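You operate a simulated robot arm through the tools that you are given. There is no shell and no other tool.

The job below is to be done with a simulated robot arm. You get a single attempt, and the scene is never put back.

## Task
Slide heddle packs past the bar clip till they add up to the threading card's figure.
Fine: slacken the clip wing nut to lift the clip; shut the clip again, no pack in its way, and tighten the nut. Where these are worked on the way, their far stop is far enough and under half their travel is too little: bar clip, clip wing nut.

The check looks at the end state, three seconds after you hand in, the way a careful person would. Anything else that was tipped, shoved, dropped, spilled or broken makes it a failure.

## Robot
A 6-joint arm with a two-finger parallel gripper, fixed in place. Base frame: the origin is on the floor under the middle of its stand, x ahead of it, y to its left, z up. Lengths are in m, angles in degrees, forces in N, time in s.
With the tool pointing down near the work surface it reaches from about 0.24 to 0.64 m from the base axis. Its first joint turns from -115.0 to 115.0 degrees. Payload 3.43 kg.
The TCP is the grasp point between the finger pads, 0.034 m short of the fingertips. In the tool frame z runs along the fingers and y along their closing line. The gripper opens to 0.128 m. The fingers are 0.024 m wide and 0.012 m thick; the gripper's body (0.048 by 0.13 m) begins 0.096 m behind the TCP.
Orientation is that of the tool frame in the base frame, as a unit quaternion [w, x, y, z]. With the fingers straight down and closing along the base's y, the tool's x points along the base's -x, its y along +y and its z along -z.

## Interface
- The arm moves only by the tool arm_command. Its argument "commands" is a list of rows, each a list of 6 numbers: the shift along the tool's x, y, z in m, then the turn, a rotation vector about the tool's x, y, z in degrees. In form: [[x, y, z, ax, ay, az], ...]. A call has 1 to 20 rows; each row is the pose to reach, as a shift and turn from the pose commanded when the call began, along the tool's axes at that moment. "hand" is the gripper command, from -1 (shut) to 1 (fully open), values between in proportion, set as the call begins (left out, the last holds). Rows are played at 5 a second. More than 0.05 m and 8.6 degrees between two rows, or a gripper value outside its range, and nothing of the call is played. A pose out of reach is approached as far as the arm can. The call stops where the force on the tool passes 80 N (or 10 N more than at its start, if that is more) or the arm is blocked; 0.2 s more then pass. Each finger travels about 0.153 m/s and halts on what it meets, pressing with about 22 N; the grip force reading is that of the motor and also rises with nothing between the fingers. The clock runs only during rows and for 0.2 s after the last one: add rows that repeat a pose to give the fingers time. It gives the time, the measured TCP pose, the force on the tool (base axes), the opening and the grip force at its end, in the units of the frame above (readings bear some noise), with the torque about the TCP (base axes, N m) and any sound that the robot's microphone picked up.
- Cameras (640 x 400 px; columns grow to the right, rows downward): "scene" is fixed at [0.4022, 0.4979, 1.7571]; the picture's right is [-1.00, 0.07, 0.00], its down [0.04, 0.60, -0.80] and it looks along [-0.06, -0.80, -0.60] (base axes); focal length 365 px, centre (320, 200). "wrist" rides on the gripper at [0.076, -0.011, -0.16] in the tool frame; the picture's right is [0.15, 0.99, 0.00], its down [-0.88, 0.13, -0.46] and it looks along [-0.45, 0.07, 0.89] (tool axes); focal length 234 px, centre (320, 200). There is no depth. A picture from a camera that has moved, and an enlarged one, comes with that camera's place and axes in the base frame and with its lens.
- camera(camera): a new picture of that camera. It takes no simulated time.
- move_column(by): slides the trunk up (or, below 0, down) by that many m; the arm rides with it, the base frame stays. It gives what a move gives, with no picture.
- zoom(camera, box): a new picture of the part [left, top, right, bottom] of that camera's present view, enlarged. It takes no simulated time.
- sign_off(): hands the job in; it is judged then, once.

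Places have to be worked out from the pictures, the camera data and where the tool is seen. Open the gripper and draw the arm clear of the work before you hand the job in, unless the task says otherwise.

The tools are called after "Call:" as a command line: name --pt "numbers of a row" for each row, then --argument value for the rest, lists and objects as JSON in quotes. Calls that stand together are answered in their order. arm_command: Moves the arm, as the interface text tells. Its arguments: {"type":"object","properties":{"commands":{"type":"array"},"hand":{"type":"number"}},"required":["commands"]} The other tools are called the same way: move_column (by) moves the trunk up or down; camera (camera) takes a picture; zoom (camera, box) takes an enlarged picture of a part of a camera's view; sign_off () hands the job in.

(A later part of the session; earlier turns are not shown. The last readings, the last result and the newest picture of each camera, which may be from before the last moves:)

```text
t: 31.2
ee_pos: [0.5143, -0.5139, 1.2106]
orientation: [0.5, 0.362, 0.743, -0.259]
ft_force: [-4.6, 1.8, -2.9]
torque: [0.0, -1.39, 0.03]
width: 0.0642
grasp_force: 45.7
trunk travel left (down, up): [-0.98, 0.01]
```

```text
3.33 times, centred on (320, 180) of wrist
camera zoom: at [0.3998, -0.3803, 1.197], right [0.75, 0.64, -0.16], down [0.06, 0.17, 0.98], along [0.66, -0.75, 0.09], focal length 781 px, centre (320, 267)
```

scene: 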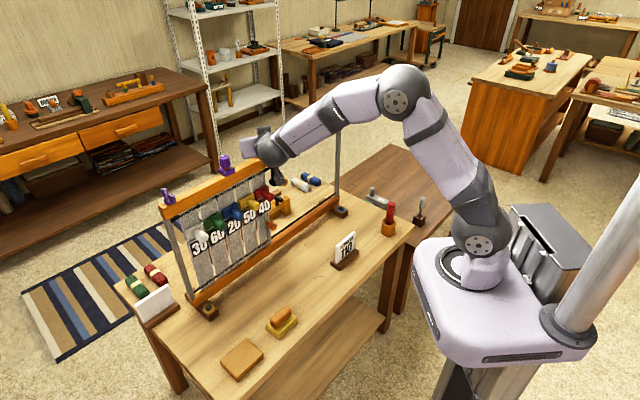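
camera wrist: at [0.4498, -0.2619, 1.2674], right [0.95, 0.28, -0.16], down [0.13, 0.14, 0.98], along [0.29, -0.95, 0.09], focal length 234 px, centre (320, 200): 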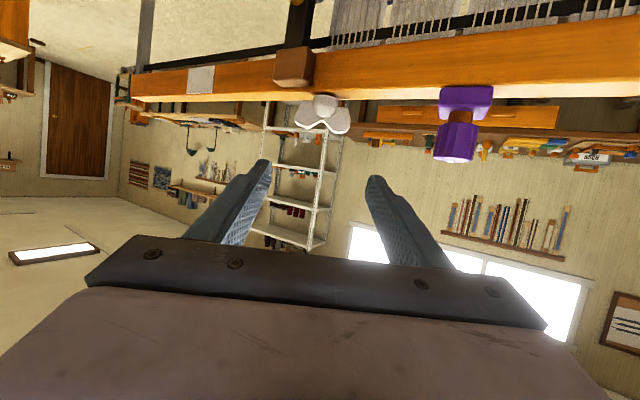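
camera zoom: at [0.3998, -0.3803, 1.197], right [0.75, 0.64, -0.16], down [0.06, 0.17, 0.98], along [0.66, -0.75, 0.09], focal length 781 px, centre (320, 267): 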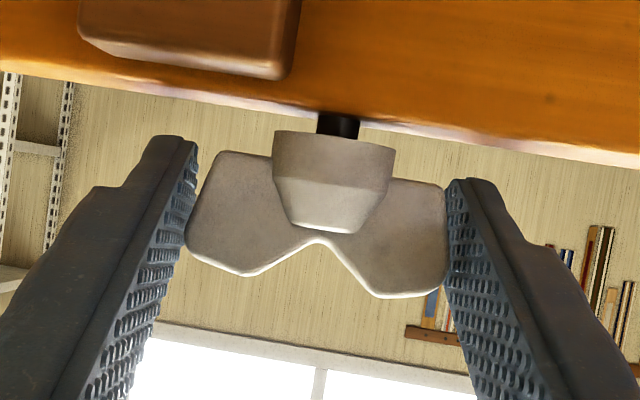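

The nut follows and keeps rising on its post, at about 81° total. Continuing another 32°.

Call:
arm_command --pt "0 0 0 -5.59 -0.16 -2.19" --pt "0 0 0 -11.2 -0.32 -4.37" --pt "0 0 0 -16.8 -0.49 -6.56" --pt "0 0 0 -22.3 -0.65 -8.74" --pt "0 0 0 -27.9 -0.81 -10.9" --pt "0 0 0 -29.8 -0.86 -11.65" --pt "0 0 0 -29.8 -0.86 -11.65"

Call:
zoom --camera "wrist" --box '[224, 120, 416, 240]'

```text
t: 32.8
ee_pos: [0.5136, -0.515, 1.2099]
orientation: [0.552, 0.143, 0.814, -0.111]
ft_force: [-13.0, 2.5, -8.9]
torque: [1.22, -0.63, 0.01]
width: 0.0642
grasp_force: 45.0
trunk travel left (down, up): [-0.98, 0.01]
```

```text
3.33 times, centred on (320, 180) of wrist
camera zoom: at [0.3455, -0.4629, 1.1966], right [0.3, 0.94, -0.16], down [-0.04, 0.18, 0.98], along [0.95, -0.29, 0.09], focal length 781 px, centre (320, 267)
```

zoom: 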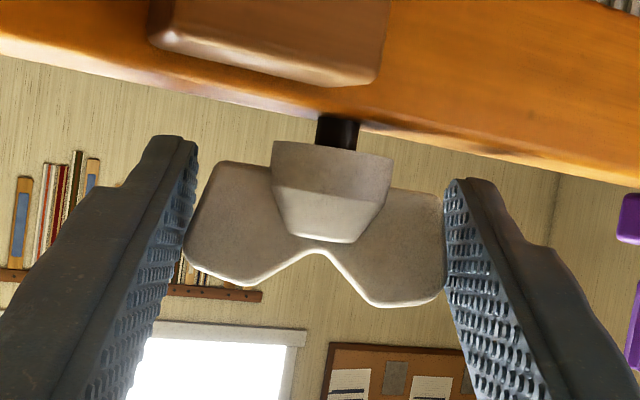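

It's at about 113° and still rising. I'll turn another 30° toward azimuth +9, with a small shift to relieve the side load.

Call:
arm_command --pt "0 -0.0007 -0.002 -5.59 -0.14 -2.19" --pt "0 -0.0007 -0.002 -11.2 -0.28 -4.39" --pt "0 -0.0007 -0.002 -16.8 -0.41 -6.59" --pt "0 -0.0007 -0.002 -22.3 -0.55 -8.78" --pt "0 -0.0007 -0.002 -27.9 -0.69 -10.98" --pt "0 -0.0007 -0.002 -27.9 -0.69 -10.98"

Call:
zoom --camera "wrist" --box '[224, 120, 416, 240]'

```text
t: 34.2
ee_pos: [0.5148, -0.5158, 1.2088]
orientation: [0.562, -0.073, 0.823, 0.035]
ft_force: [-7.4, -4.0, -9.3]
torque: [0.72, -0.4, 0.02]
width: 0.0641
grasp_force: 45.0
trunk travel left (down, up): [-0.98, 0.01]
```

```text
3.33 times, centred on (320, 180) of wrist
camera zoom: at [0.3418, -0.5561, 1.1969], right [-0.21, 0.96, -0.16], down [-0.12, 0.14, 0.98], along [0.97, 0.23, 0.09], focal length 781 px, centre (320, 267)
```

zoom: 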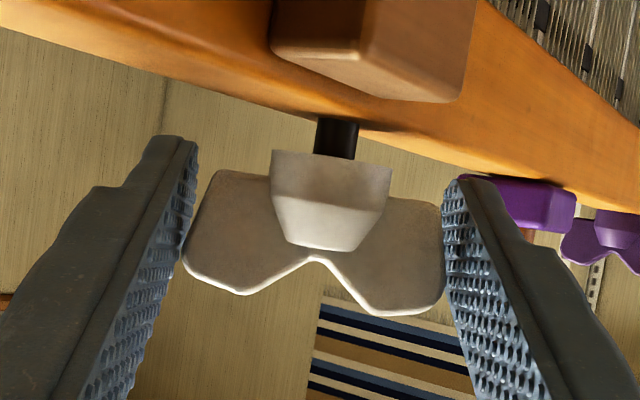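

It's about 143° around with no stop yet, and the arm is near its reach limit. I'll release, back out and lift.

Call:
arm_command --pt "0 0 0 0 0 0" --pt "0 0 0 0 0 0" --pt "0 0 -0.02 0 0 0" --pt "0 0 -0.045 0 0 0" --pt "0 0 -0.07 0 0 0" --pt "-0.02 0 -0.08 0 0 0" --pt "-0.0465 -0.001 -0.0885 0 0 0" --pt "-0.0465 -0.001 -0.0885 0 0 0" --hand 0.4

Call:
zoom --camera "scene" --box '[240, 120, 320, 170]'

```text
t: 36.0
ee_pos: [0.4512, -0.5232, 1.2861]
orientation: [0.562, -0.075, 0.823, 0.034]
ft_force: [-0.4, -0.2, -0.9]
torque: [0.0, -0.01, -0.02]
width: 0.0898
grasp_force: 0.1
trunk travel left (down, up): [-0.98, 0.01]
```

```text
8.00 times, centred on (280, 145) of scene
camera zoom: at [0.4022, 0.4979, 1.7571], right [-1.0, 0.07, 0.0], down [0.04, 0.6, -0.8], along [-0.06, -0.8, -0.6], focal length 2921 px, centre (640, 640)
```

zoom: 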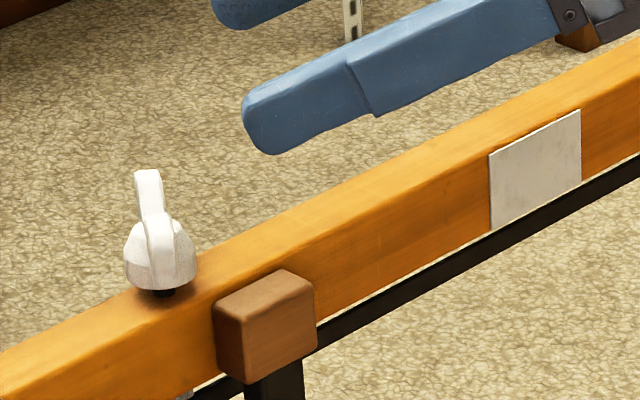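

The nut has risen about 5 mm and its wings now point roughly along ±y. I'll swing the tool back -90° in yaw to straddle the wings face-to-face.

Call:
arm_command --pt "-0.0018 0.0076 0.0053 6.98 0.21 2.74" --pt "-0.0035 0.0152 0.0106 13.95 0.43 5.49" --pt "-0.0053 0.0228 0.0158 20.93 0.64 8.23" --pt "-0.0071 0.0304 0.0211 27.9 0.85 10.97" --pt "-0.0089 0.038 0.0264 34.9 1.07 13.72" --pt "-0.0107 0.0456 0.0317 41.9 1.28 16.46" --pt "-0.0124 0.0531 0.037 48.8 1.49 19.2" --pt "-0.0142 0.0607 0.0423 55.8 1.7 21.95" --pt "-0.016 0.0683 0.0475 62.8 1.92 24.7" --pt "-0.0178 0.0759 0.0528 69.8 2.13 27.4" --pt "-0.0195 0.0835 0.0581 76.7 2.34 30.2" --pt "-0.0213 0.0911 0.0634 83.7 2.56 32.9" --pt "-0.0213 0.0911 0.0634 83.7 2.56 32.9" --hand 0.15

Call:
camera --camera "wrist"

Call:
zoom --camera "wrist" --box '[256, 80, 384, 160]'

```text
t: 38.8
ee_pos: [0.5005, -0.4241, 1.2799]
orientation: [0.421, 0.529, 0.634, -0.374]
ft_force: [-0.5, -0.1, 0.1]
torque: [-0.01, 0.02, 0.03]
width: 0.0736
grasp_force: 0.0
trunk travel left (down, up): [-0.98, 0.01]
```

```text
taken
camera wrist: at [0.4615, -0.2503, 1.2679], right [0.96, 0.21, -0.16], down [0.14, 0.13, 0.98], along [0.23, -0.97, 0.09], focal length 234 px, centre (320, 200)
```

wrist: 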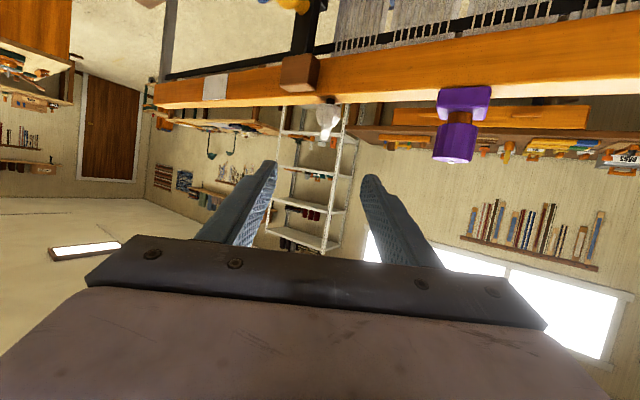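

```text
5.00 times, centred on (320, 120) of wrist
camera zoom: at [0.4615, -0.2503, 1.2679], right [0.96, 0.21, -0.16], down [0.14, 0.13, 0.98], along [0.23, -0.97, 0.09], focal length 1171 px, centre (320, 600)
```

zoom: 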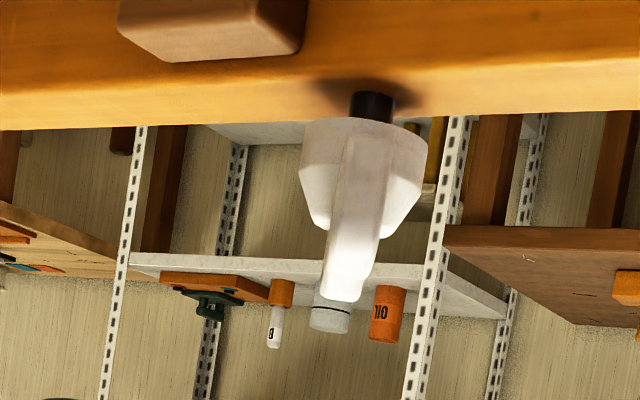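

The wing is edge-on and aligned, so I'll lower and move in to straddle it, then close.

Call:
arm_command --pt "0.015 0.0016 0.005 0 0 0" --pt "0.0291 0.0032 0.015 0 0 0" --pt "0.0291 0.0032 0.035 0 0 0" --pt "0.0291 0.0032 0.055 0 0 0" --pt "0.0291 0.0032 0.075 0 0 0" --pt "0.0291 0.0032 0.095 0 0 0" --pt "0.0291 0.0032 0.1098 0 0 0" --pt "0.0291 0.0032 0.1098 0 0 0"

Call:
zoom --camera "wrist" --box '[224, 120, 416, 240]'

Call:
arm_command --pt "0 0 0 0 0 0" --pt "0 0 0 0 0 0" --pt "0 0 0 0 0 0" --hand -1

Call:
zoom --camera "wrist" --box '[224, 120, 416, 240]'

```text
t: 40.6
ee_pos: [0.5183, -0.5132, 1.2137]
orientation: [0.422, 0.528, 0.635, -0.374]
ft_force: [0.7, 0.4, 0.0]
torque: [0.02, -0.03, -0.01]
width: 0.0738
grasp_force: 0.1
trunk travel left (down, up): [-0.98, 0.01]
```

```text
3.33 times, centred on (320, 180) of wrist
camera zoom: at [0.4791, -0.3404, 1.2016], right [0.96, 0.21, -0.16], down [0.14, 0.13, 0.98], along [0.23, -0.97, 0.09], focal length 781 px, centre (320, 267)
```

zoom: 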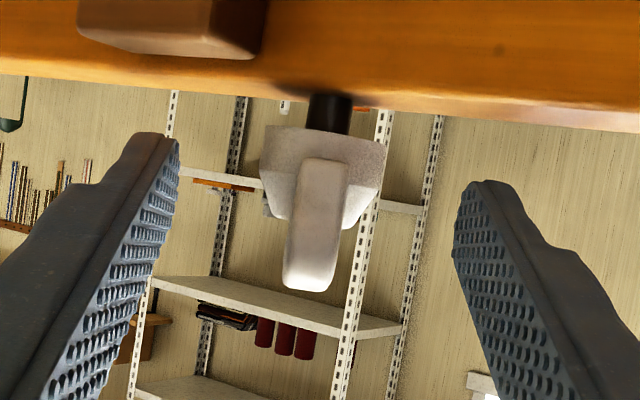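

```text
t: 41.4
ee_pos: [0.5168, -0.5119, 1.2135]
orientation: [0.421, 0.531, 0.634, -0.374]
ft_force: [-8.6, -1.4, -3.4]
torque: [-0.24, -1.06, -0.03]
width: 0.0105
grasp_force: 43.8
trunk travel left (down, up): [-0.98, 0.01]
```

```text
3.33 times, centred on (320, 180) of wrist
camera zoom: at [0.4773, -0.3412, 1.2016], right [0.96, 0.21, -0.16], down [0.14, 0.12, 0.98], along [0.23, -0.97, 0.09], focal length 781 px, centre (320, 267)
```

zoom: 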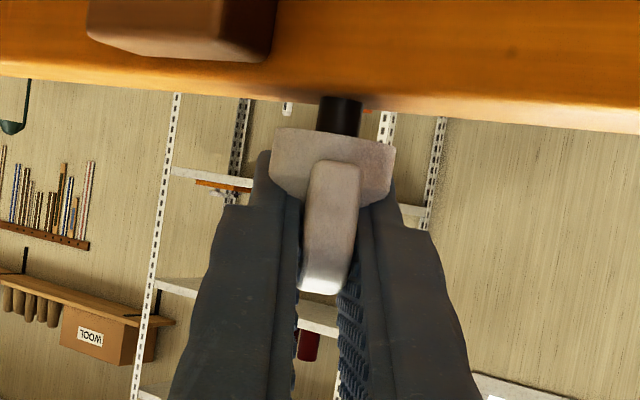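

Gripped at 10.5 mm. Continuing counter-clockwise in stages of 36°, watching for the stop.

Call:
arm_command --pt "0 -0.0015 0 -5.58 -0.17 -2.18" --pt "0 -0.0015 0 -11.15 -0.35 -4.36" --pt "0 -0.0015 0 -16.7 -0.52 -6.54" --pt "0 -0.0015 0 -22.3 -0.69 -8.73" --pt "0 -0.0015 0 -27.9 -0.86 -10.9" --pt "0 -0.0015 0 -33.5 -1.04 -13.1" --pt "0 -0.0015 0 -33.5 -1.04 -13.1"

Call:
zoom --camera "wrist" --box '[224, 120, 416, 240]'

```text
t: 43.0
ee_pos: [0.5147, -0.5141, 1.2143]
orientation: [0.517, 0.31, 0.766, -0.224]
ft_force: [-1.1, -3.3, 4.1]
torque: [1.11, 0.17, -2.61]
width: 0.0399
grasp_force: 44.8
trunk travel left (down, up): [-0.98, 0.01]
```

```text
3.33 times, centred on (320, 180) of wrist
camera zoom: at [0.3825, -0.3979, 1.2011], right [0.66, 0.74, -0.16], down [0.03, 0.18, 0.98], along [0.75, -0.65, 0.09], focal length 781 px, centre (320, 267)
```

zoom: 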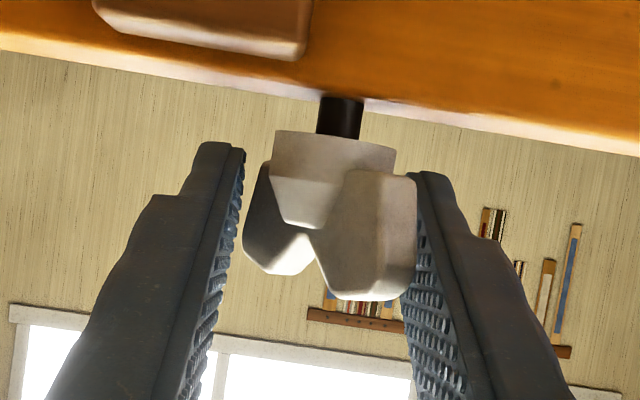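

The gripper turned 36° but the nut stayed and spread the fingers, with torque of -2.6 N·m. That's the far stop, at about 145–150° total, so the nut is fully slack. I'll release and back away.

Call:
arm_command --pt "0 0 0 0 0 0" --pt "0 0 0 0 0 0" --pt "0 0 -0.02 0 0 0" --pt "0 0 -0.045 0 0 0" --pt "0 0 -0.07 0 0 0" --pt "0 0 -0.1 0 0 0" --pt "0 0 -0.12 0 0 0" --pt "0 0 -0.12 0 0 0" --hand 0.5

Call:
camera --camera "wrist"

Call:
zoom --camera "scene" --box '[240, 130, 320, 180]'

```text
t: 44.8
ee_pos: [0.4365, -0.4358, 1.2568]
orientation: [0.516, 0.307, 0.768, -0.224]
ft_force: [-0.5, -0.8, 0.4]
torque: [0.03, 0.04, -0.02]
width: 0.0961
grasp_force: 0.0
trunk travel left (down, up): [-0.98, 0.01]
```

```text
taken
camera wrist: at [0.3041, -0.3196, 1.2452], right [0.66, 0.74, -0.16], down [0.04, 0.18, 0.98], along [0.75, -0.65, 0.09], focal length 234 px, centre (320, 200)
```

wrist: 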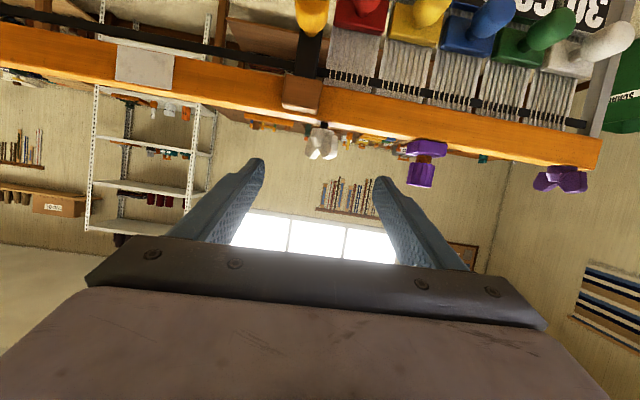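

```text
8.00 times, centred on (280, 155) of scene
camera zoom: at [0.4022, 0.4979, 1.7571], right [-1.0, 0.07, 0.0], down [0.04, 0.6, -0.8], along [-0.06, -0.8, -0.6], focal length 2921 px, centre (640, 560)
```

zoom: 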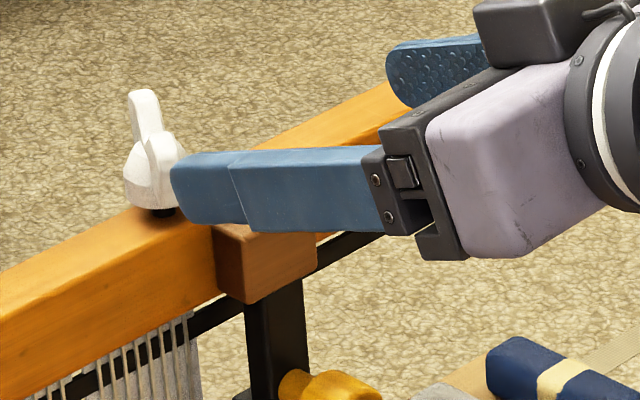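

The nut is at its slack stop. Next I'll retract, level the tool and drop to knob height in front of the clip to get a good look at its knob.

Call:
arm_command --pt "0 0 -0.04 0 0 0" --pt "0.02 -0.003 -0.06 0 -4.4 0" --pt "0.055 -0.008 -0.065 0 -8.8 0" --pt "0.095 -0.014 -0.055 0 -13.2 0" --pt "0.135 -0.019 -0.045 0 -17.6 0" --pt "0.1771 -0.023 -0.0378 0 -22 0" --pt "0.1771 -0.023 -0.0378 0 -22 0" --hand -0.22

Call:
camera --camera "wrist"

Call:
camera --camera "scene"

```text
t: 46.4
ee_pos: [0.3453, -0.3824, 1.1058]
orientation: [0.654, 0.259, 0.654, -0.279]
ft_force: [0.2, 1.0, -0.3]
torque: [0.01, 0.0, -0.05]
width: 0.0499
grasp_force: 0.1
trunk travel left (down, up): [-0.98, 0.01]
```

```text
taken
camera wrist: at [0.2235, -0.2792, 1.0284], right [0.69, 0.7, -0.17], down [-0.22, 0.44, 0.87], along [0.68, -0.57, 0.46], focal length 234 px, centre (320, 200)
```

wrist: 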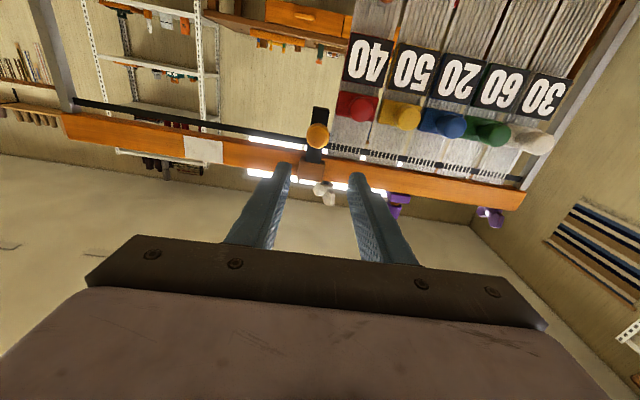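

```text
taken
```

scene: 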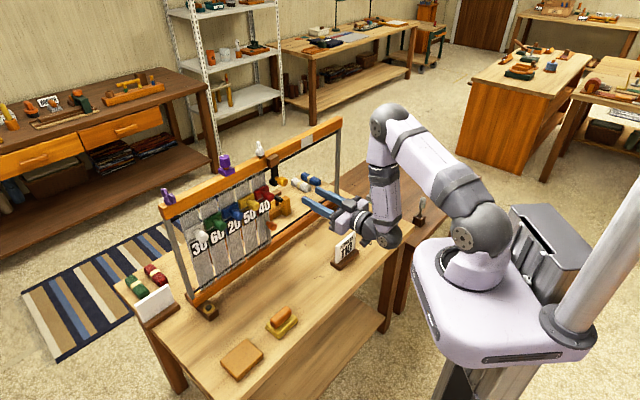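

The arm is level in front of the frame. I'll zoom on the clip knob and the pack knobs for precise positions.

Call:
zoom --camera "wrist" --box '[272, 90, 400, 170]'

Call:
zoom --camera "scene" --box '[248, 150, 312, 190]'

Call:
zoom --camera "wrist" --box '[400, 60, 592, 180]'

```text
5.00 times, centred on (336, 130) of wrist
camera zoom: at [0.2235, -0.2792, 1.0284], right [0.69, 0.7, -0.17], down [-0.22, 0.44, 0.87], along [0.68, -0.57, 0.46], focal length 1171 px, centre (240, 550)
```

zoom: 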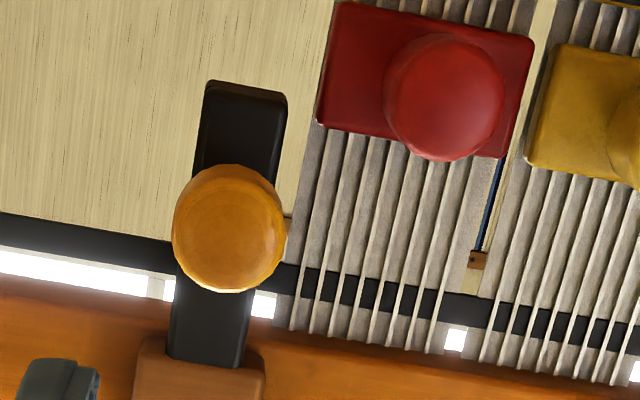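

```text
10.00 times, centred on (280, 170) of scene
camera zoom: at [0.4022, 0.4979, 1.7571], right [-1.0, 0.07, 0.0], down [0.04, 0.6, -0.8], along [-0.06, -0.8, -0.6], focal length 3651 px, centre (720, 500)
```

zoom: 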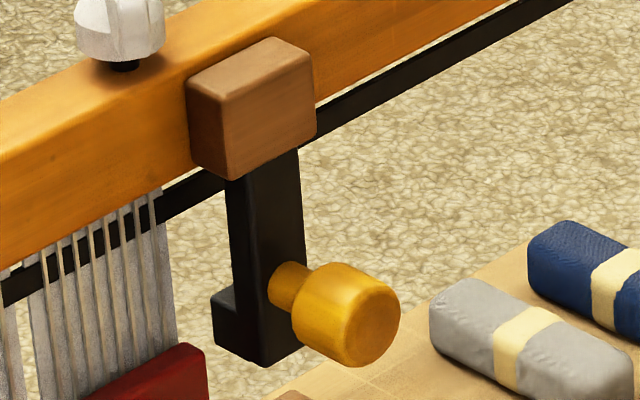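

```text
3.33 times, centred on (496, 120) of wrist
camera zoom: at [0.2235, -0.2792, 1.0284], right [0.69, 0.7, -0.17], down [-0.22, 0.44, 0.87], along [0.68, -0.57, 0.46], focal length 781 px, centre (-267, 467)
```

zoom: 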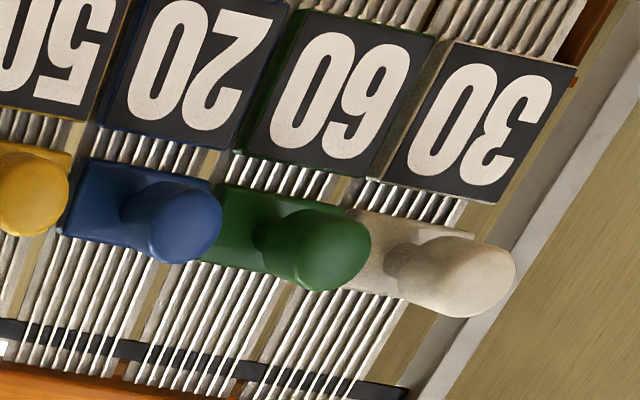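

The clip knob's face is at about r=0.661, u=0.027, z=1.095, with a head of 29 mm diameter and 28 mm length. I'll advance level with it and leave the fingers open.

Call:
arm_command --pt "0.0125 -0.003 0.03 0 0 0" --pt "0.0125 -0.003 0.06 0 0 0" --pt "0.0125 -0.0035 0.085 0 0 0" --pt "0.0125 -0.0035 0.1 0 0 0" --pt "0.0125 -0.0035 0.1 0 0 0"

Call:
camera --camera "wrist"

Call:
zoom --camera "scene" --box '[240, 145, 336, 205]'

```text
t: 47.6
ee_pos: [0.4163, -0.4559, 1.093]
orientation: [0.654, 0.258, 0.654, -0.279]
ft_force: [0.2, -0.9, 0.4]
torque: [-0.02, 0.0, -0.02]
width: 0.0498
grasp_force: 0.0
trunk travel left (down, up): [-0.98, 0.01]
```

```text
taken
camera wrist: at [0.2941, -0.3539, 1.0158], right [0.69, 0.7, -0.17], down [-0.22, 0.44, 0.87], along [0.68, -0.57, 0.46], focal length 234 px, centre (320, 200)
```

wrist: 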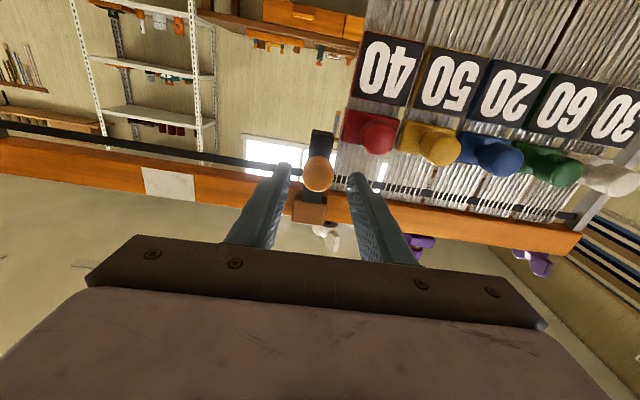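

```text
6.67 times, centred on (288, 175) of scene
camera zoom: at [0.4022, 0.4979, 1.7571], right [-1.0, 0.07, 0.0], down [0.04, 0.6, -0.8], along [-0.06, -0.8, -0.6], focal length 2434 px, centre (533, 367)
```

zoom: 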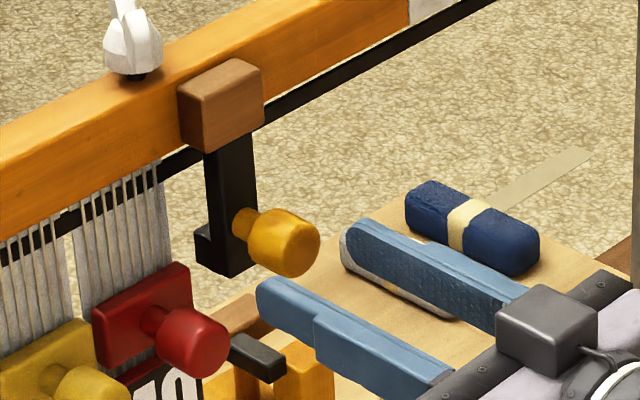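

The knob is centered between the fingers. I'll advance the last 44 mm and close on it.

Call:
arm_command --pt "-0.0015 -0.0012 0.02 0 0 0" --pt "-0.0015 -0.0014 0.044 0 0 0" --pt "-0.0015 -0.0014 0.044 0 0 0"

Call:
arm_command --pt "0 0 0 0 0 0" --pt "0 0 0 0 0 0" --pt "0 0 0 0 0 0" --hand -1

Call:
camera --camera "wrist"

Call:
zoom --camera "scene" --box '[240, 145, 336, 205]'

```text
t: 48.4
ee_pos: [0.4456, -0.4883, 1.0967]
orientation: [0.654, 0.259, 0.654, -0.279]
ft_force: [0.2, 0.1, 0.6]
torque: [-0.02, 0.02, -0.01]
width: 0.0496
grasp_force: 0.0
trunk travel left (down, up): [-0.98, 0.01]
```

```text
t: 49.2
ee_pos: [0.4462, -0.4881, 1.0965]
orientation: [0.653, 0.259, 0.654, -0.28]
ft_force: [3.3, 2.3, -1.0]
torque: [0.05, 0.04, -1.28]
width: 0.0295
grasp_force: 45.0
trunk travel left (down, up): [-0.98, 0.01]
```

```text
taken
camera wrist: at [0.324, -0.3854, 1.0185], right [0.69, 0.7, -0.17], down [-0.22, 0.44, 0.87], along [0.68, -0.57, 0.46], focal length 234 px, centre (320, 200)
```

wrist: 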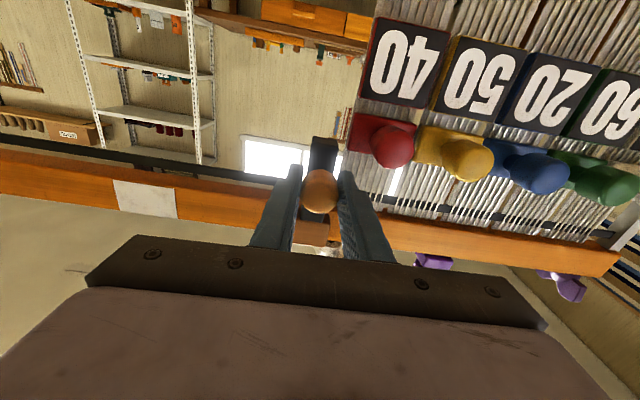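

```text
6.67 times, centred on (288, 175) of scene
camera zoom: at [0.4022, 0.4979, 1.7571], right [-1.0, 0.07, 0.0], down [0.04, 0.6, -0.8], along [-0.06, -0.8, -0.6], focal length 2434 px, centre (533, 367)
```

zoom: 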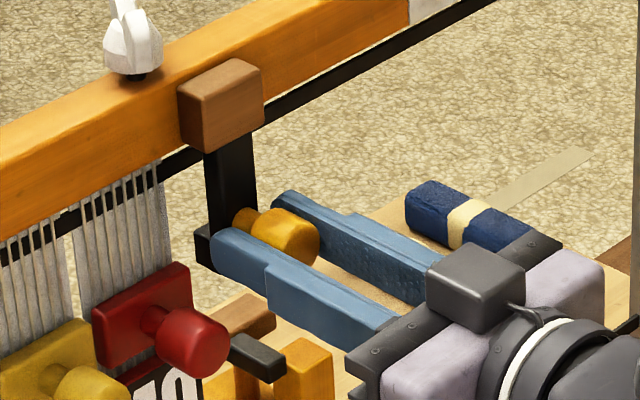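

The knob is firmly gripped at 29.5 mm. I'll test with a 6 mm lift to see which way the clip moves.

Call:
arm_command --pt "-0.003 0 0 0 0 0" --pt "-0.006 0 0 0 0 0" --pt "-0.006 0 0 0 0 0"

Call:
zoom --camera "scene" --box '[240, 145, 336, 205]'

```text
t: 50.0
ee_pos: [0.4463, -0.4869, 1.0972]
orientation: [0.649, 0.261, 0.659, -0.277]
ft_force: [-2.6, 7.6, -23.0]
torque: [0.22, 0.44, -1.24]
width: 0.0296
grasp_force: 44.5
trunk travel left (down, up): [-0.98, 0.01]
```

```text
6.67 times, centred on (288, 175) of scene
camera zoom: at [0.4022, 0.4979, 1.7571], right [-1.0, 0.07, 0.0], down [0.04, 0.6, -0.8], along [-0.06, -0.8, -0.6], focal length 2434 px, centre (533, 367)
```

zoom: 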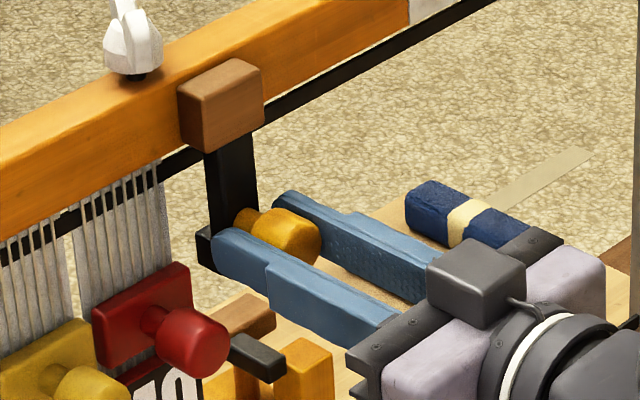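

Lifting straight up is resisted with 23 N, so the clip is more likely hinged at the block and swings out toward me. I'll undo the lift and test a small pull toward the robot.

Call:
arm_command --pt "0.005 0 0 0 0 0" --pt "0.005 0 -0.005 0 0 0" --pt "0.004 0 -0.01 0 0 0" --pt "0.004 0 -0.01 0 0 0"

Call:
zoom --camera "scene" --box '[240, 145, 336, 205]'

```text
t: 51.0
ee_pos: [0.4417, -0.4839, 1.099]
orientation: [0.654, 0.258, 0.654, -0.28]
ft_force: [13.9, -11.2, -3.0]
torque: [0.7, 0.83, -1.09]
width: 0.0295
grasp_force: 44.8
trunk travel left (down, up): [-0.98, 0.01]
```

```text
6.67 times, centred on (288, 175) of scene
camera zoom: at [0.4022, 0.4979, 1.7571], right [-1.0, 0.07, 0.0], down [0.04, 0.6, -0.8], along [-0.06, -0.8, -0.6], focal length 2434 px, centre (533, 367)
```

zoom: 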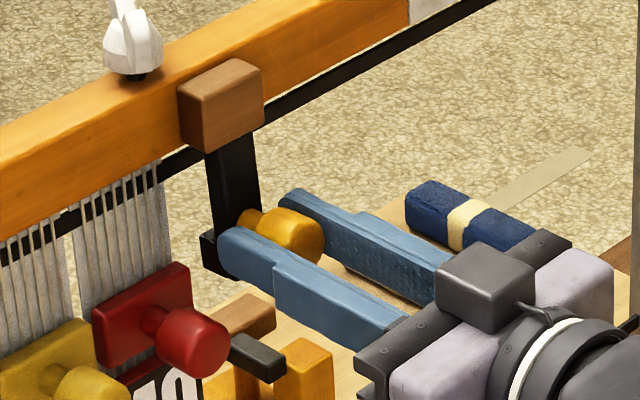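

The clip swings on a hinge at the block: it moved 6 mm toward me with about 18 N of friction. I fit the hinge at r≈0.692, z≈1.163 and will follow the arc, pitching the tool with it.

Call:
arm_command --pt "-0.0044 0 -0.0062 0 6 0" --pt "-0.0095 0 -0.012 0 12 0" --pt "-0.0153 0 -0.0172 0 18 0" --pt "-0.0215 0 -0.0217 0 24 0" --pt "-0.0215 0 -0.0217 0 24 0"

Call:
zoom --camera "scene" --box '[240, 135, 336, 195]'

```text
t: 52.2
ee_pos: [0.4278, -0.47, 1.1234]
orientation: [0.509, 0.309, 0.772, -0.222]
ft_force: [17.0, -18.7, 11.3]
torque: [0.37, -0.49, 1.35]
width: 0.0296
grasp_force: 44.6
trunk travel left (down, up): [-0.98, 0.01]
```

```text
6.67 times, centred on (288, 165) of scene
camera zoom: at [0.4022, 0.4979, 1.7571], right [-1.0, 0.07, 0.0], down [0.04, 0.6, -0.8], along [-0.06, -0.8, -0.6], focal length 2434 px, centre (533, 433)
```

zoom: 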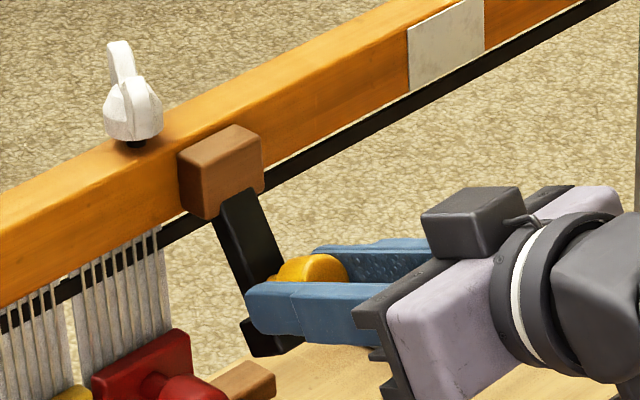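

The clip is swinging open, roughly 30° so far, but the force is mostly radial. I'll refit the hinge nearer r≈0.69, z≈1.15 with a 61 mm radius and continue along the corrected arc.

Call:
arm_command --pt "-0.0065 0 -0.001 0 3 0" --pt "-0.0127 0 -0.0037 0 6 0" --pt "-0.0178 0 -0.0076 0 12 0" --pt "-0.0178 0 -0.0076 0 12 0"

Call:
zoom --camera "scene" --box '[240, 135, 336, 195]'

```text
t: 53.2
ee_pos: [0.4247, -0.467, 1.139]
orientation: [0.421, 0.332, 0.824, -0.185]
ft_force: [5.4, -8.9, 5.6]
torque: [0.56, -1.05, 1.11]
width: 0.0297
grasp_force: 45.5
trunk travel left (down, up): [-0.98, 0.01]
```

```text
6.67 times, centred on (288, 165) of scene
camera zoom: at [0.4022, 0.4979, 1.7571], right [-1.0, 0.07, 0.0], down [0.04, 0.6, -0.8], along [-0.06, -0.8, -0.6], focal length 2434 px, centre (533, 433)
```

zoom: 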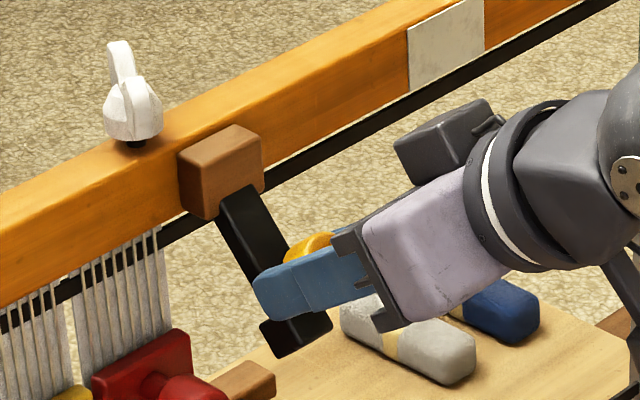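

The arc fits well now with forces down to about 12 N. I'll continue raising the clip while pitching the tool down with it.

Call:
arm_command --pt "-0.004 0 -0.004 0 3.5 0" --pt "-0.0078 0 -0.008 0 7 0" --pt "-0.013 0 -0.012 0 14 0" --pt "-0.0185 0 -0.0157 0 21 0" --pt "-0.0185 0 -0.0157 0 21 0"

Call:
zoom --camera "scene" --box '[240, 135, 336, 195]'

```text
t: 54.4
ee_pos: [0.4229, -0.466, 1.1566]
orientation: [0.33, 0.348, 0.87, -0.116]
ft_force: [-38.2, -28.1, -4.5]
torque: [-0.92, 1.24, -1.6]
width: 0.0308
grasp_force: 45.2
out of reach, approached as far as the arm can: row 3, 4, 5
trunk travel left (down, up): [-0.98, 0.01]
```

```text
6.67 times, centred on (288, 165) of scene
camera zoom: at [0.4022, 0.4979, 1.7571], right [-1.0, 0.07, 0.0], down [0.04, 0.6, -0.8], along [-0.06, -0.8, -0.6], focal length 2434 px, centre (533, 433)
```

zoom: 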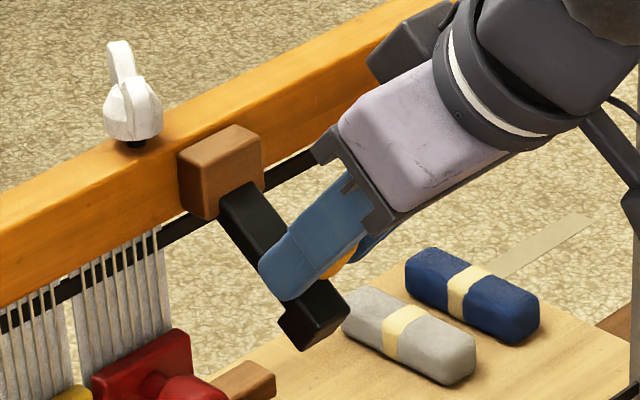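

The IK is near a wrist singularity at this pitch (out-of-reach flag, side load 47 N). I'll take a close look before correcting, since the knob can pivot between the pads without more tool pitch.

Call:
zoom --camera "scene" --box '[260, 145, 308, 175]'

Call:
camera --camera "wrist"

Call:
camera --camera "scene"

```text
13.33 times, centred on (284, 160) of scene
camera zoom: at [0.4022, 0.4979, 1.7571], right [-1.0, 0.07, 0.0], down [0.04, 0.6, -0.8], along [-0.06, -0.8, -0.6], focal length 4868 px, centre (800, 733)
```

zoom: 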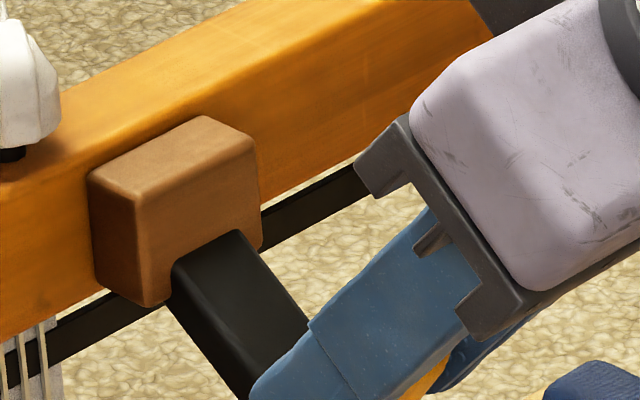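

```text
taken
camera wrist: at [0.2957, -0.3644, 1.2273], right [0.6, 0.8, -0.07], down [0.34, -0.17, 0.93], along [0.73, -0.57, -0.37], focal length 234 px, centre (320, 200)
```

wrist: 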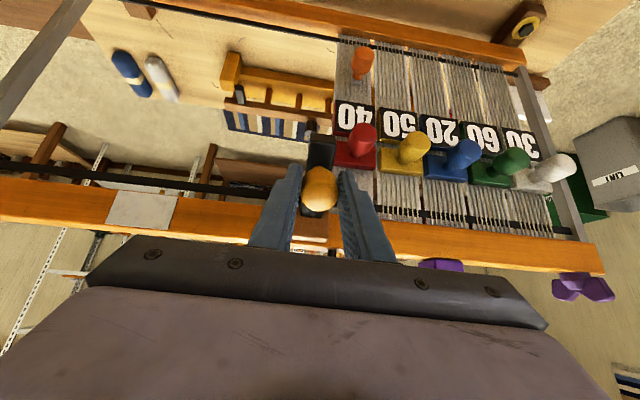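

```text
taken
```

scene: 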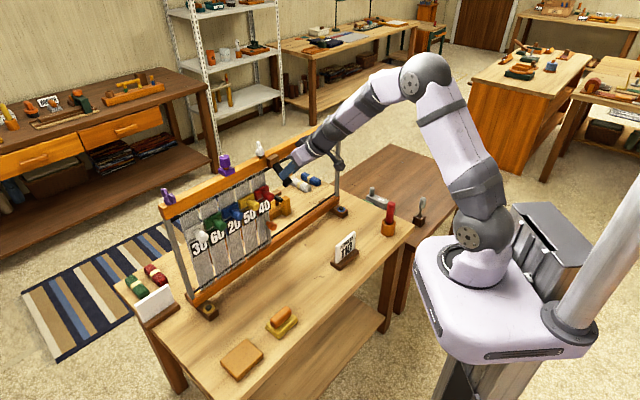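

The clip is up about 49° and the knob axis follows the tool pitch, which puts the hinge at r≈0.711, z≈1.162. To avoid the singular pitch I'll release here, checking whether friction holds the clip, and back off.

Call:
arm_command --pt "0 0 0 0 0 0" --pt "0 0 0 0 0 0" --pt "0 0 -0.02 0 0 0" --pt "0 0 -0.045 0 0 0" --pt "0 0 -0.065 0 0 0" --pt "0 0 -0.065 0 0 0" --hand -0.2

Call:
zoom --camera "scene" --box '[240, 125, 336, 185]'

Call:
camera --camera "wrist"

```text
t: 55.8
ee_pos: [0.4057, -0.4251, 1.2065]
orientation: [0.33, 0.337, 0.875, -0.108]
ft_force: [-1.0, -0.1, 0.3]
torque: [0.03, 0.04, 0.01]
width: 0.0511
grasp_force: 0.1
trunk travel left (down, up): [-0.98, 0.01]
```

```text
6.67 times, centred on (288, 155) of scene
camera zoom: at [0.4022, 0.4979, 1.7571], right [-1.0, 0.07, 0.0], down [0.04, 0.6, -0.8], along [-0.06, -0.8, -0.6], focal length 2434 px, centre (533, 500)
```

zoom: 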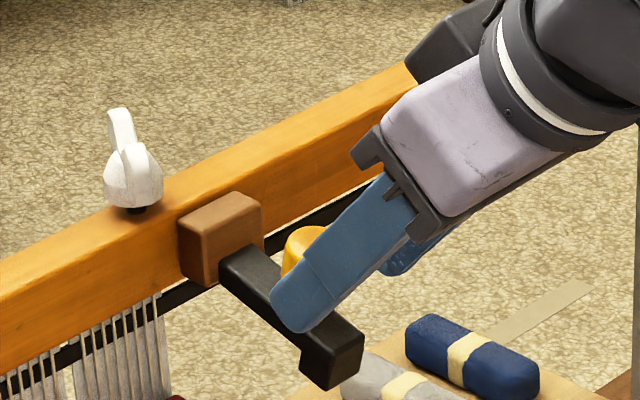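

```text
taken
camera wrist: at [0.2768, -0.3288, 1.2778], right [0.57, 0.82, -0.06], down [0.34, -0.17, 0.92], along [0.74, -0.55, -0.38], focal length 234 px, centre (320, 200)
```

wrist: 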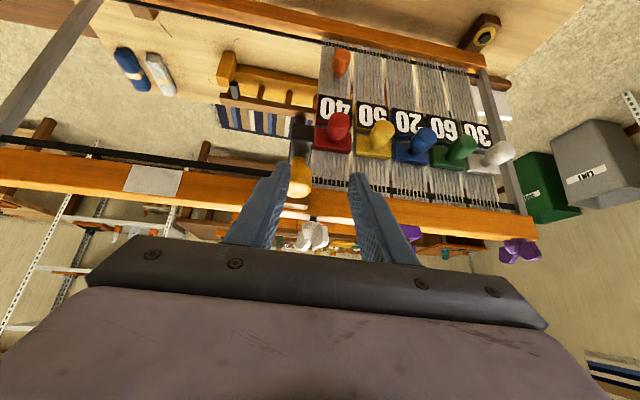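

Friction holds the clip up, now at roughly 70°. I'll back away and return the tool toward level (about 15° dip) so I can grip the knob for the rest of the swing without the singularity.

Call:
arm_command --pt "0 0 -0.02 0 0 0" --pt "0.02 0.0015 -0.03 0 0 0" --pt "0.038 0.0033 -0.0324 0 -7 0" --pt "0.038 0.0033 -0.0324 0 -14 0" --pt "0.038 0.0033 -0.0324 0 -21 0" --pt "0.038 0.0033 -0.0324 0 -28 0" --pt "0.038 0.0033 -0.0324 0 -34 0" --pt "0.038 0.0033 -0.0324 0 -34 0"

Call:
camera --camera "wrist"

Call:
zoom --camera "scene" --box '[240, 125, 336, 185]'

```text
t: 57.6
ee_pos: [0.3704, -0.3908, 1.207]
orientation: [0.572, 0.291, 0.739, -0.204]
ft_force: [0.9, 0.3, 0.4]
torque: [-0.01, 0.03, 0.03]
width: 0.0511
grasp_force: 0.0
out of reach, approached as far as the arm can: row 3, 4
trunk travel left (down, up): [-0.98, 0.01]
```

```text
taken
camera wrist: at [0.2323, -0.2816, 1.1758], right [0.63, 0.77, -0.11], down [-0.09, 0.21, 0.97], along [0.77, -0.6, 0.2], focal length 234 px, centre (320, 200)
```

wrist: 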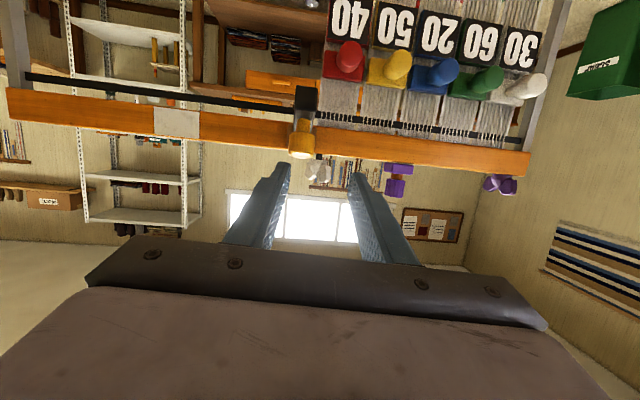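

```text
6.67 times, centred on (288, 155) of scene
camera zoom: at [0.4022, 0.4979, 1.7571], right [-1.0, 0.07, 0.0], down [0.04, 0.6, -0.8], along [-0.06, -0.8, -0.6], focal length 2434 px, centre (533, 500)
```

zoom: 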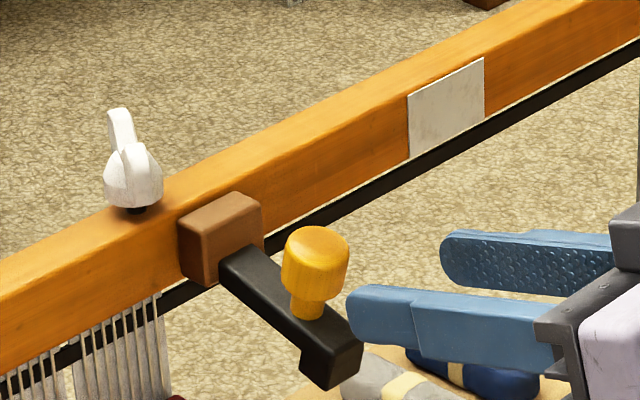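

The clip arm now sticks out toward me with its knob pointing up, at about 77°. I'll correct the 4° yaw error and approach the knob head (r≈0.65, z≈1.165) from the front.

Call:
arm_command --pt "0.008 -0.008 0.02 2 -0.06 0.5" --pt "0.016 -0.016 0.045 3.86 -0.13 1.05" --pt "0.021 -0.0211 0.0688 3.86 -0.13 1.05" --pt "0.021 -0.0211 0.0688 3.86 -0.13 1.05"

Call:
zoom --camera "wrist" --box '[224, 90, 416, 210]'

Call:
zoom --camera "scene" --box '[240, 125, 336, 185]'

```text
t: 58.6
ee_pos: [0.4034, -0.4454, 1.1698]
orientation: [0.564, 0.317, 0.729, -0.223]
ft_force: [0.6, 0.9, 0.1]
torque: [-0.05, 0.01, 0.03]
width: 0.0509
grasp_force: 0.0
trunk travel left (down, up): [-0.98, 0.01]
```

```text
3.33 times, centred on (320, 150) of wrist
camera zoom: at [0.2735, -0.3279, 1.1376], right [0.68, 0.72, -0.11], down [-0.07, 0.22, 0.97], along [0.73, -0.66, 0.2], focal length 781 px, centre (320, 367)
```

zoom: 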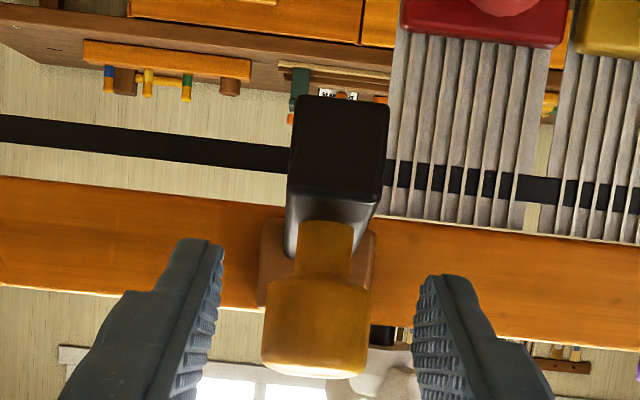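

```text
6.67 times, centred on (288, 155) of scene
camera zoom: at [0.4022, 0.4979, 1.7571], right [-1.0, 0.07, 0.0], down [0.04, 0.6, -0.8], along [-0.06, -0.8, -0.6], focal length 2434 px, centre (533, 500)
```

zoom: 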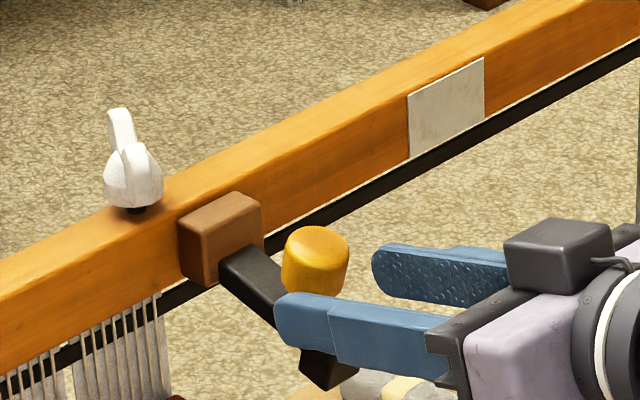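

The knob head is centered. I'll advance 43 mm level and close on it.

Call:
arm_command --pt "-0.0045 0 0.02 0 0 0" --pt "-0.0092 0 0.042 0 0 0" --pt "-0.0092 0 0.042 0 0 0"

Call:
arm_command --pt "0 0 0 0 0 0" --pt "0 0 0 0 0 0" --pt "0 0 0 0 0 0" --hand -1

Call:
zoom --camera "wrist" --box '[224, 110, 416, 230]'

Call:
zoom --camera "scene" --box '[240, 125, 336, 185]'

```text
t: 59.4
ee_pos: [0.4317, -0.4746, 1.1677]
orientation: [0.564, 0.317, 0.729, -0.223]
ft_force: [-0.5, -0.2, 0.1]
torque: [0.0, 0.01, 0.01]
width: 0.0512
grasp_force: 0.0
trunk travel left (down, up): [-0.98, 0.01]
```

```text
t: 60.2
ee_pos: [0.4317, -0.474, 1.1677]
orientation: [0.564, 0.316, 0.729, -0.224]
ft_force: [1.3, 0.6, 0.0]
torque: [-1.14, 1.13, -0.24]
width: 0.0298
grasp_force: 44.7
trunk travel left (down, up): [-0.98, 0.01]
```

```text
3.33 times, centred on (320, 170) of wrist
camera zoom: at [0.3033, -0.3573, 1.1354], right [0.68, 0.72, -0.11], down [-0.07, 0.22, 0.97], along [0.73, -0.65, 0.2], focal length 781 px, centre (320, 300)
```

zoom: 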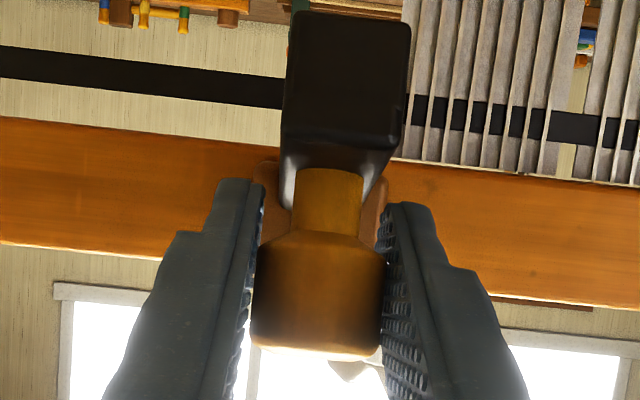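

```text
6.67 times, centred on (288, 155) of scene
camera zoom: at [0.4022, 0.4979, 1.7571], right [-1.0, 0.07, 0.0], down [0.04, 0.6, -0.8], along [-0.06, -0.8, -0.6], focal length 2434 px, centre (533, 500)
```

zoom: 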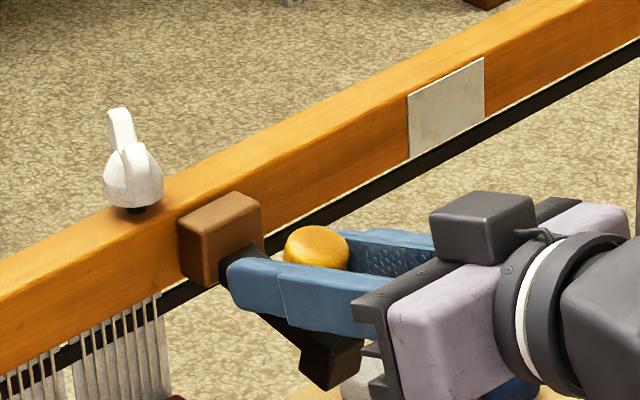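

The knob is gripped at 29.8 mm. I'll lift it along the arc to find the far stop.

Call:
arm_command --pt "-0.005 0 0.0004 0 0 0" --pt "-0.01 0 0.0009 0 0 0" --pt "-0.0148 0 0.0024 0 0 0" --pt "-0.0148 0 0.0024 0 0 0"

Call:
zoom --camera "scene" --box '[240, 125, 336, 185]'

```text
t: 61.2
ee_pos: [0.4337, -0.4773, 1.1776]
orientation: [0.56, 0.317, 0.733, -0.22]
ft_force: [-5.1, 10.3, -14.7]
torque: [-0.14, 1.52, -0.25]
width: 0.0304
grasp_force: 45.1
trunk travel left (down, up): [-0.98, 0.01]
```

```text
6.67 times, centred on (288, 155) of scene
camera zoom: at [0.4022, 0.4979, 1.7571], right [-1.0, 0.07, 0.0], down [0.04, 0.6, -0.8], along [-0.06, -0.8, -0.6], focal length 2434 px, centre (533, 500)
```

zoom: 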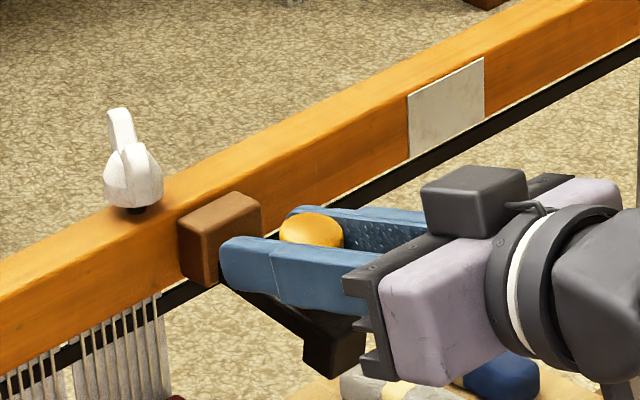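

The clip continues to rise without hitting a stop. Lifting further along the arc.

Call:
arm_command --pt "-0.005 0 0.0025 0 0 0" --pt "-0.01 0 0.005 0 0 0" --pt "-0.015 0 0.0085 0 0 0" --pt "-0.015 0 0.0085 0 0 0"

Call:
zoom --camera "scene" --box '[240, 125, 336, 185]'

```text
t: 62.2
ee_pos: [0.443, -0.4858, 1.1915]
orientation: [0.564, 0.316, 0.73, -0.222]
ft_force: [-6.9, 15.5, -7.0]
torque: [0.16, 1.22, -0.01]
width: 0.0301
grasp_force: 45.1
trunk travel left (down, up): [-0.98, 0.01]
```

```text
6.67 times, centred on (288, 155) of scene
camera zoom: at [0.4022, 0.4979, 1.7571], right [-1.0, 0.07, 0.0], down [0.04, 0.6, -0.8], along [-0.06, -0.8, -0.6], focal length 2434 px, centre (533, 500)
```

zoom: 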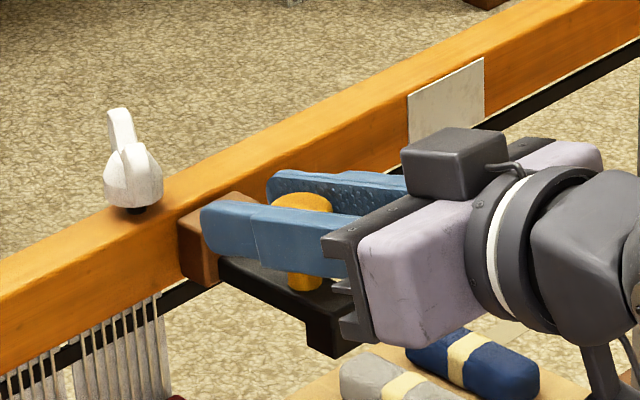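

The clip is at about 88° now. I'll lift mostly vertically a bit further to clear the block, then follow the arc outward and look for the stop.

Call:
arm_command --pt "-0.005 0 -0.0013 0 0 0" --pt "-0.01 0 -0.0026 0 0 0" --pt "-0.0135 0 -0.0036 0 0 0" --pt "-0.0151 0 0.0022 0 0 0" --pt "-0.0151 0 0.0022 0 0 0"

Call:
zoom --camera "scene" --box '[240, 125, 336, 185]'

```text
t: 63.4
ee_pos: [0.4473, -0.4881, 1.1994]
orientation: [0.559, 0.318, 0.733, -0.221]
ft_force: [-6.7, 20.5, -21.3]
torque: [-0.93, 0.11, -0.07]
width: 0.03
grasp_force: 45.0
trunk travel left (down, up): [-0.98, 0.01]
```

```text
6.67 times, centred on (288, 155) of scene
camera zoom: at [0.4022, 0.4979, 1.7571], right [-1.0, 0.07, 0.0], down [0.04, 0.6, -0.8], along [-0.06, -0.8, -0.6], focal length 2434 px, centre (533, 500)
```

zoom: 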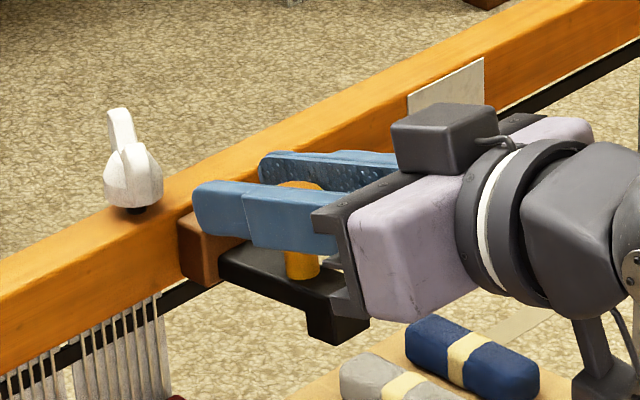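

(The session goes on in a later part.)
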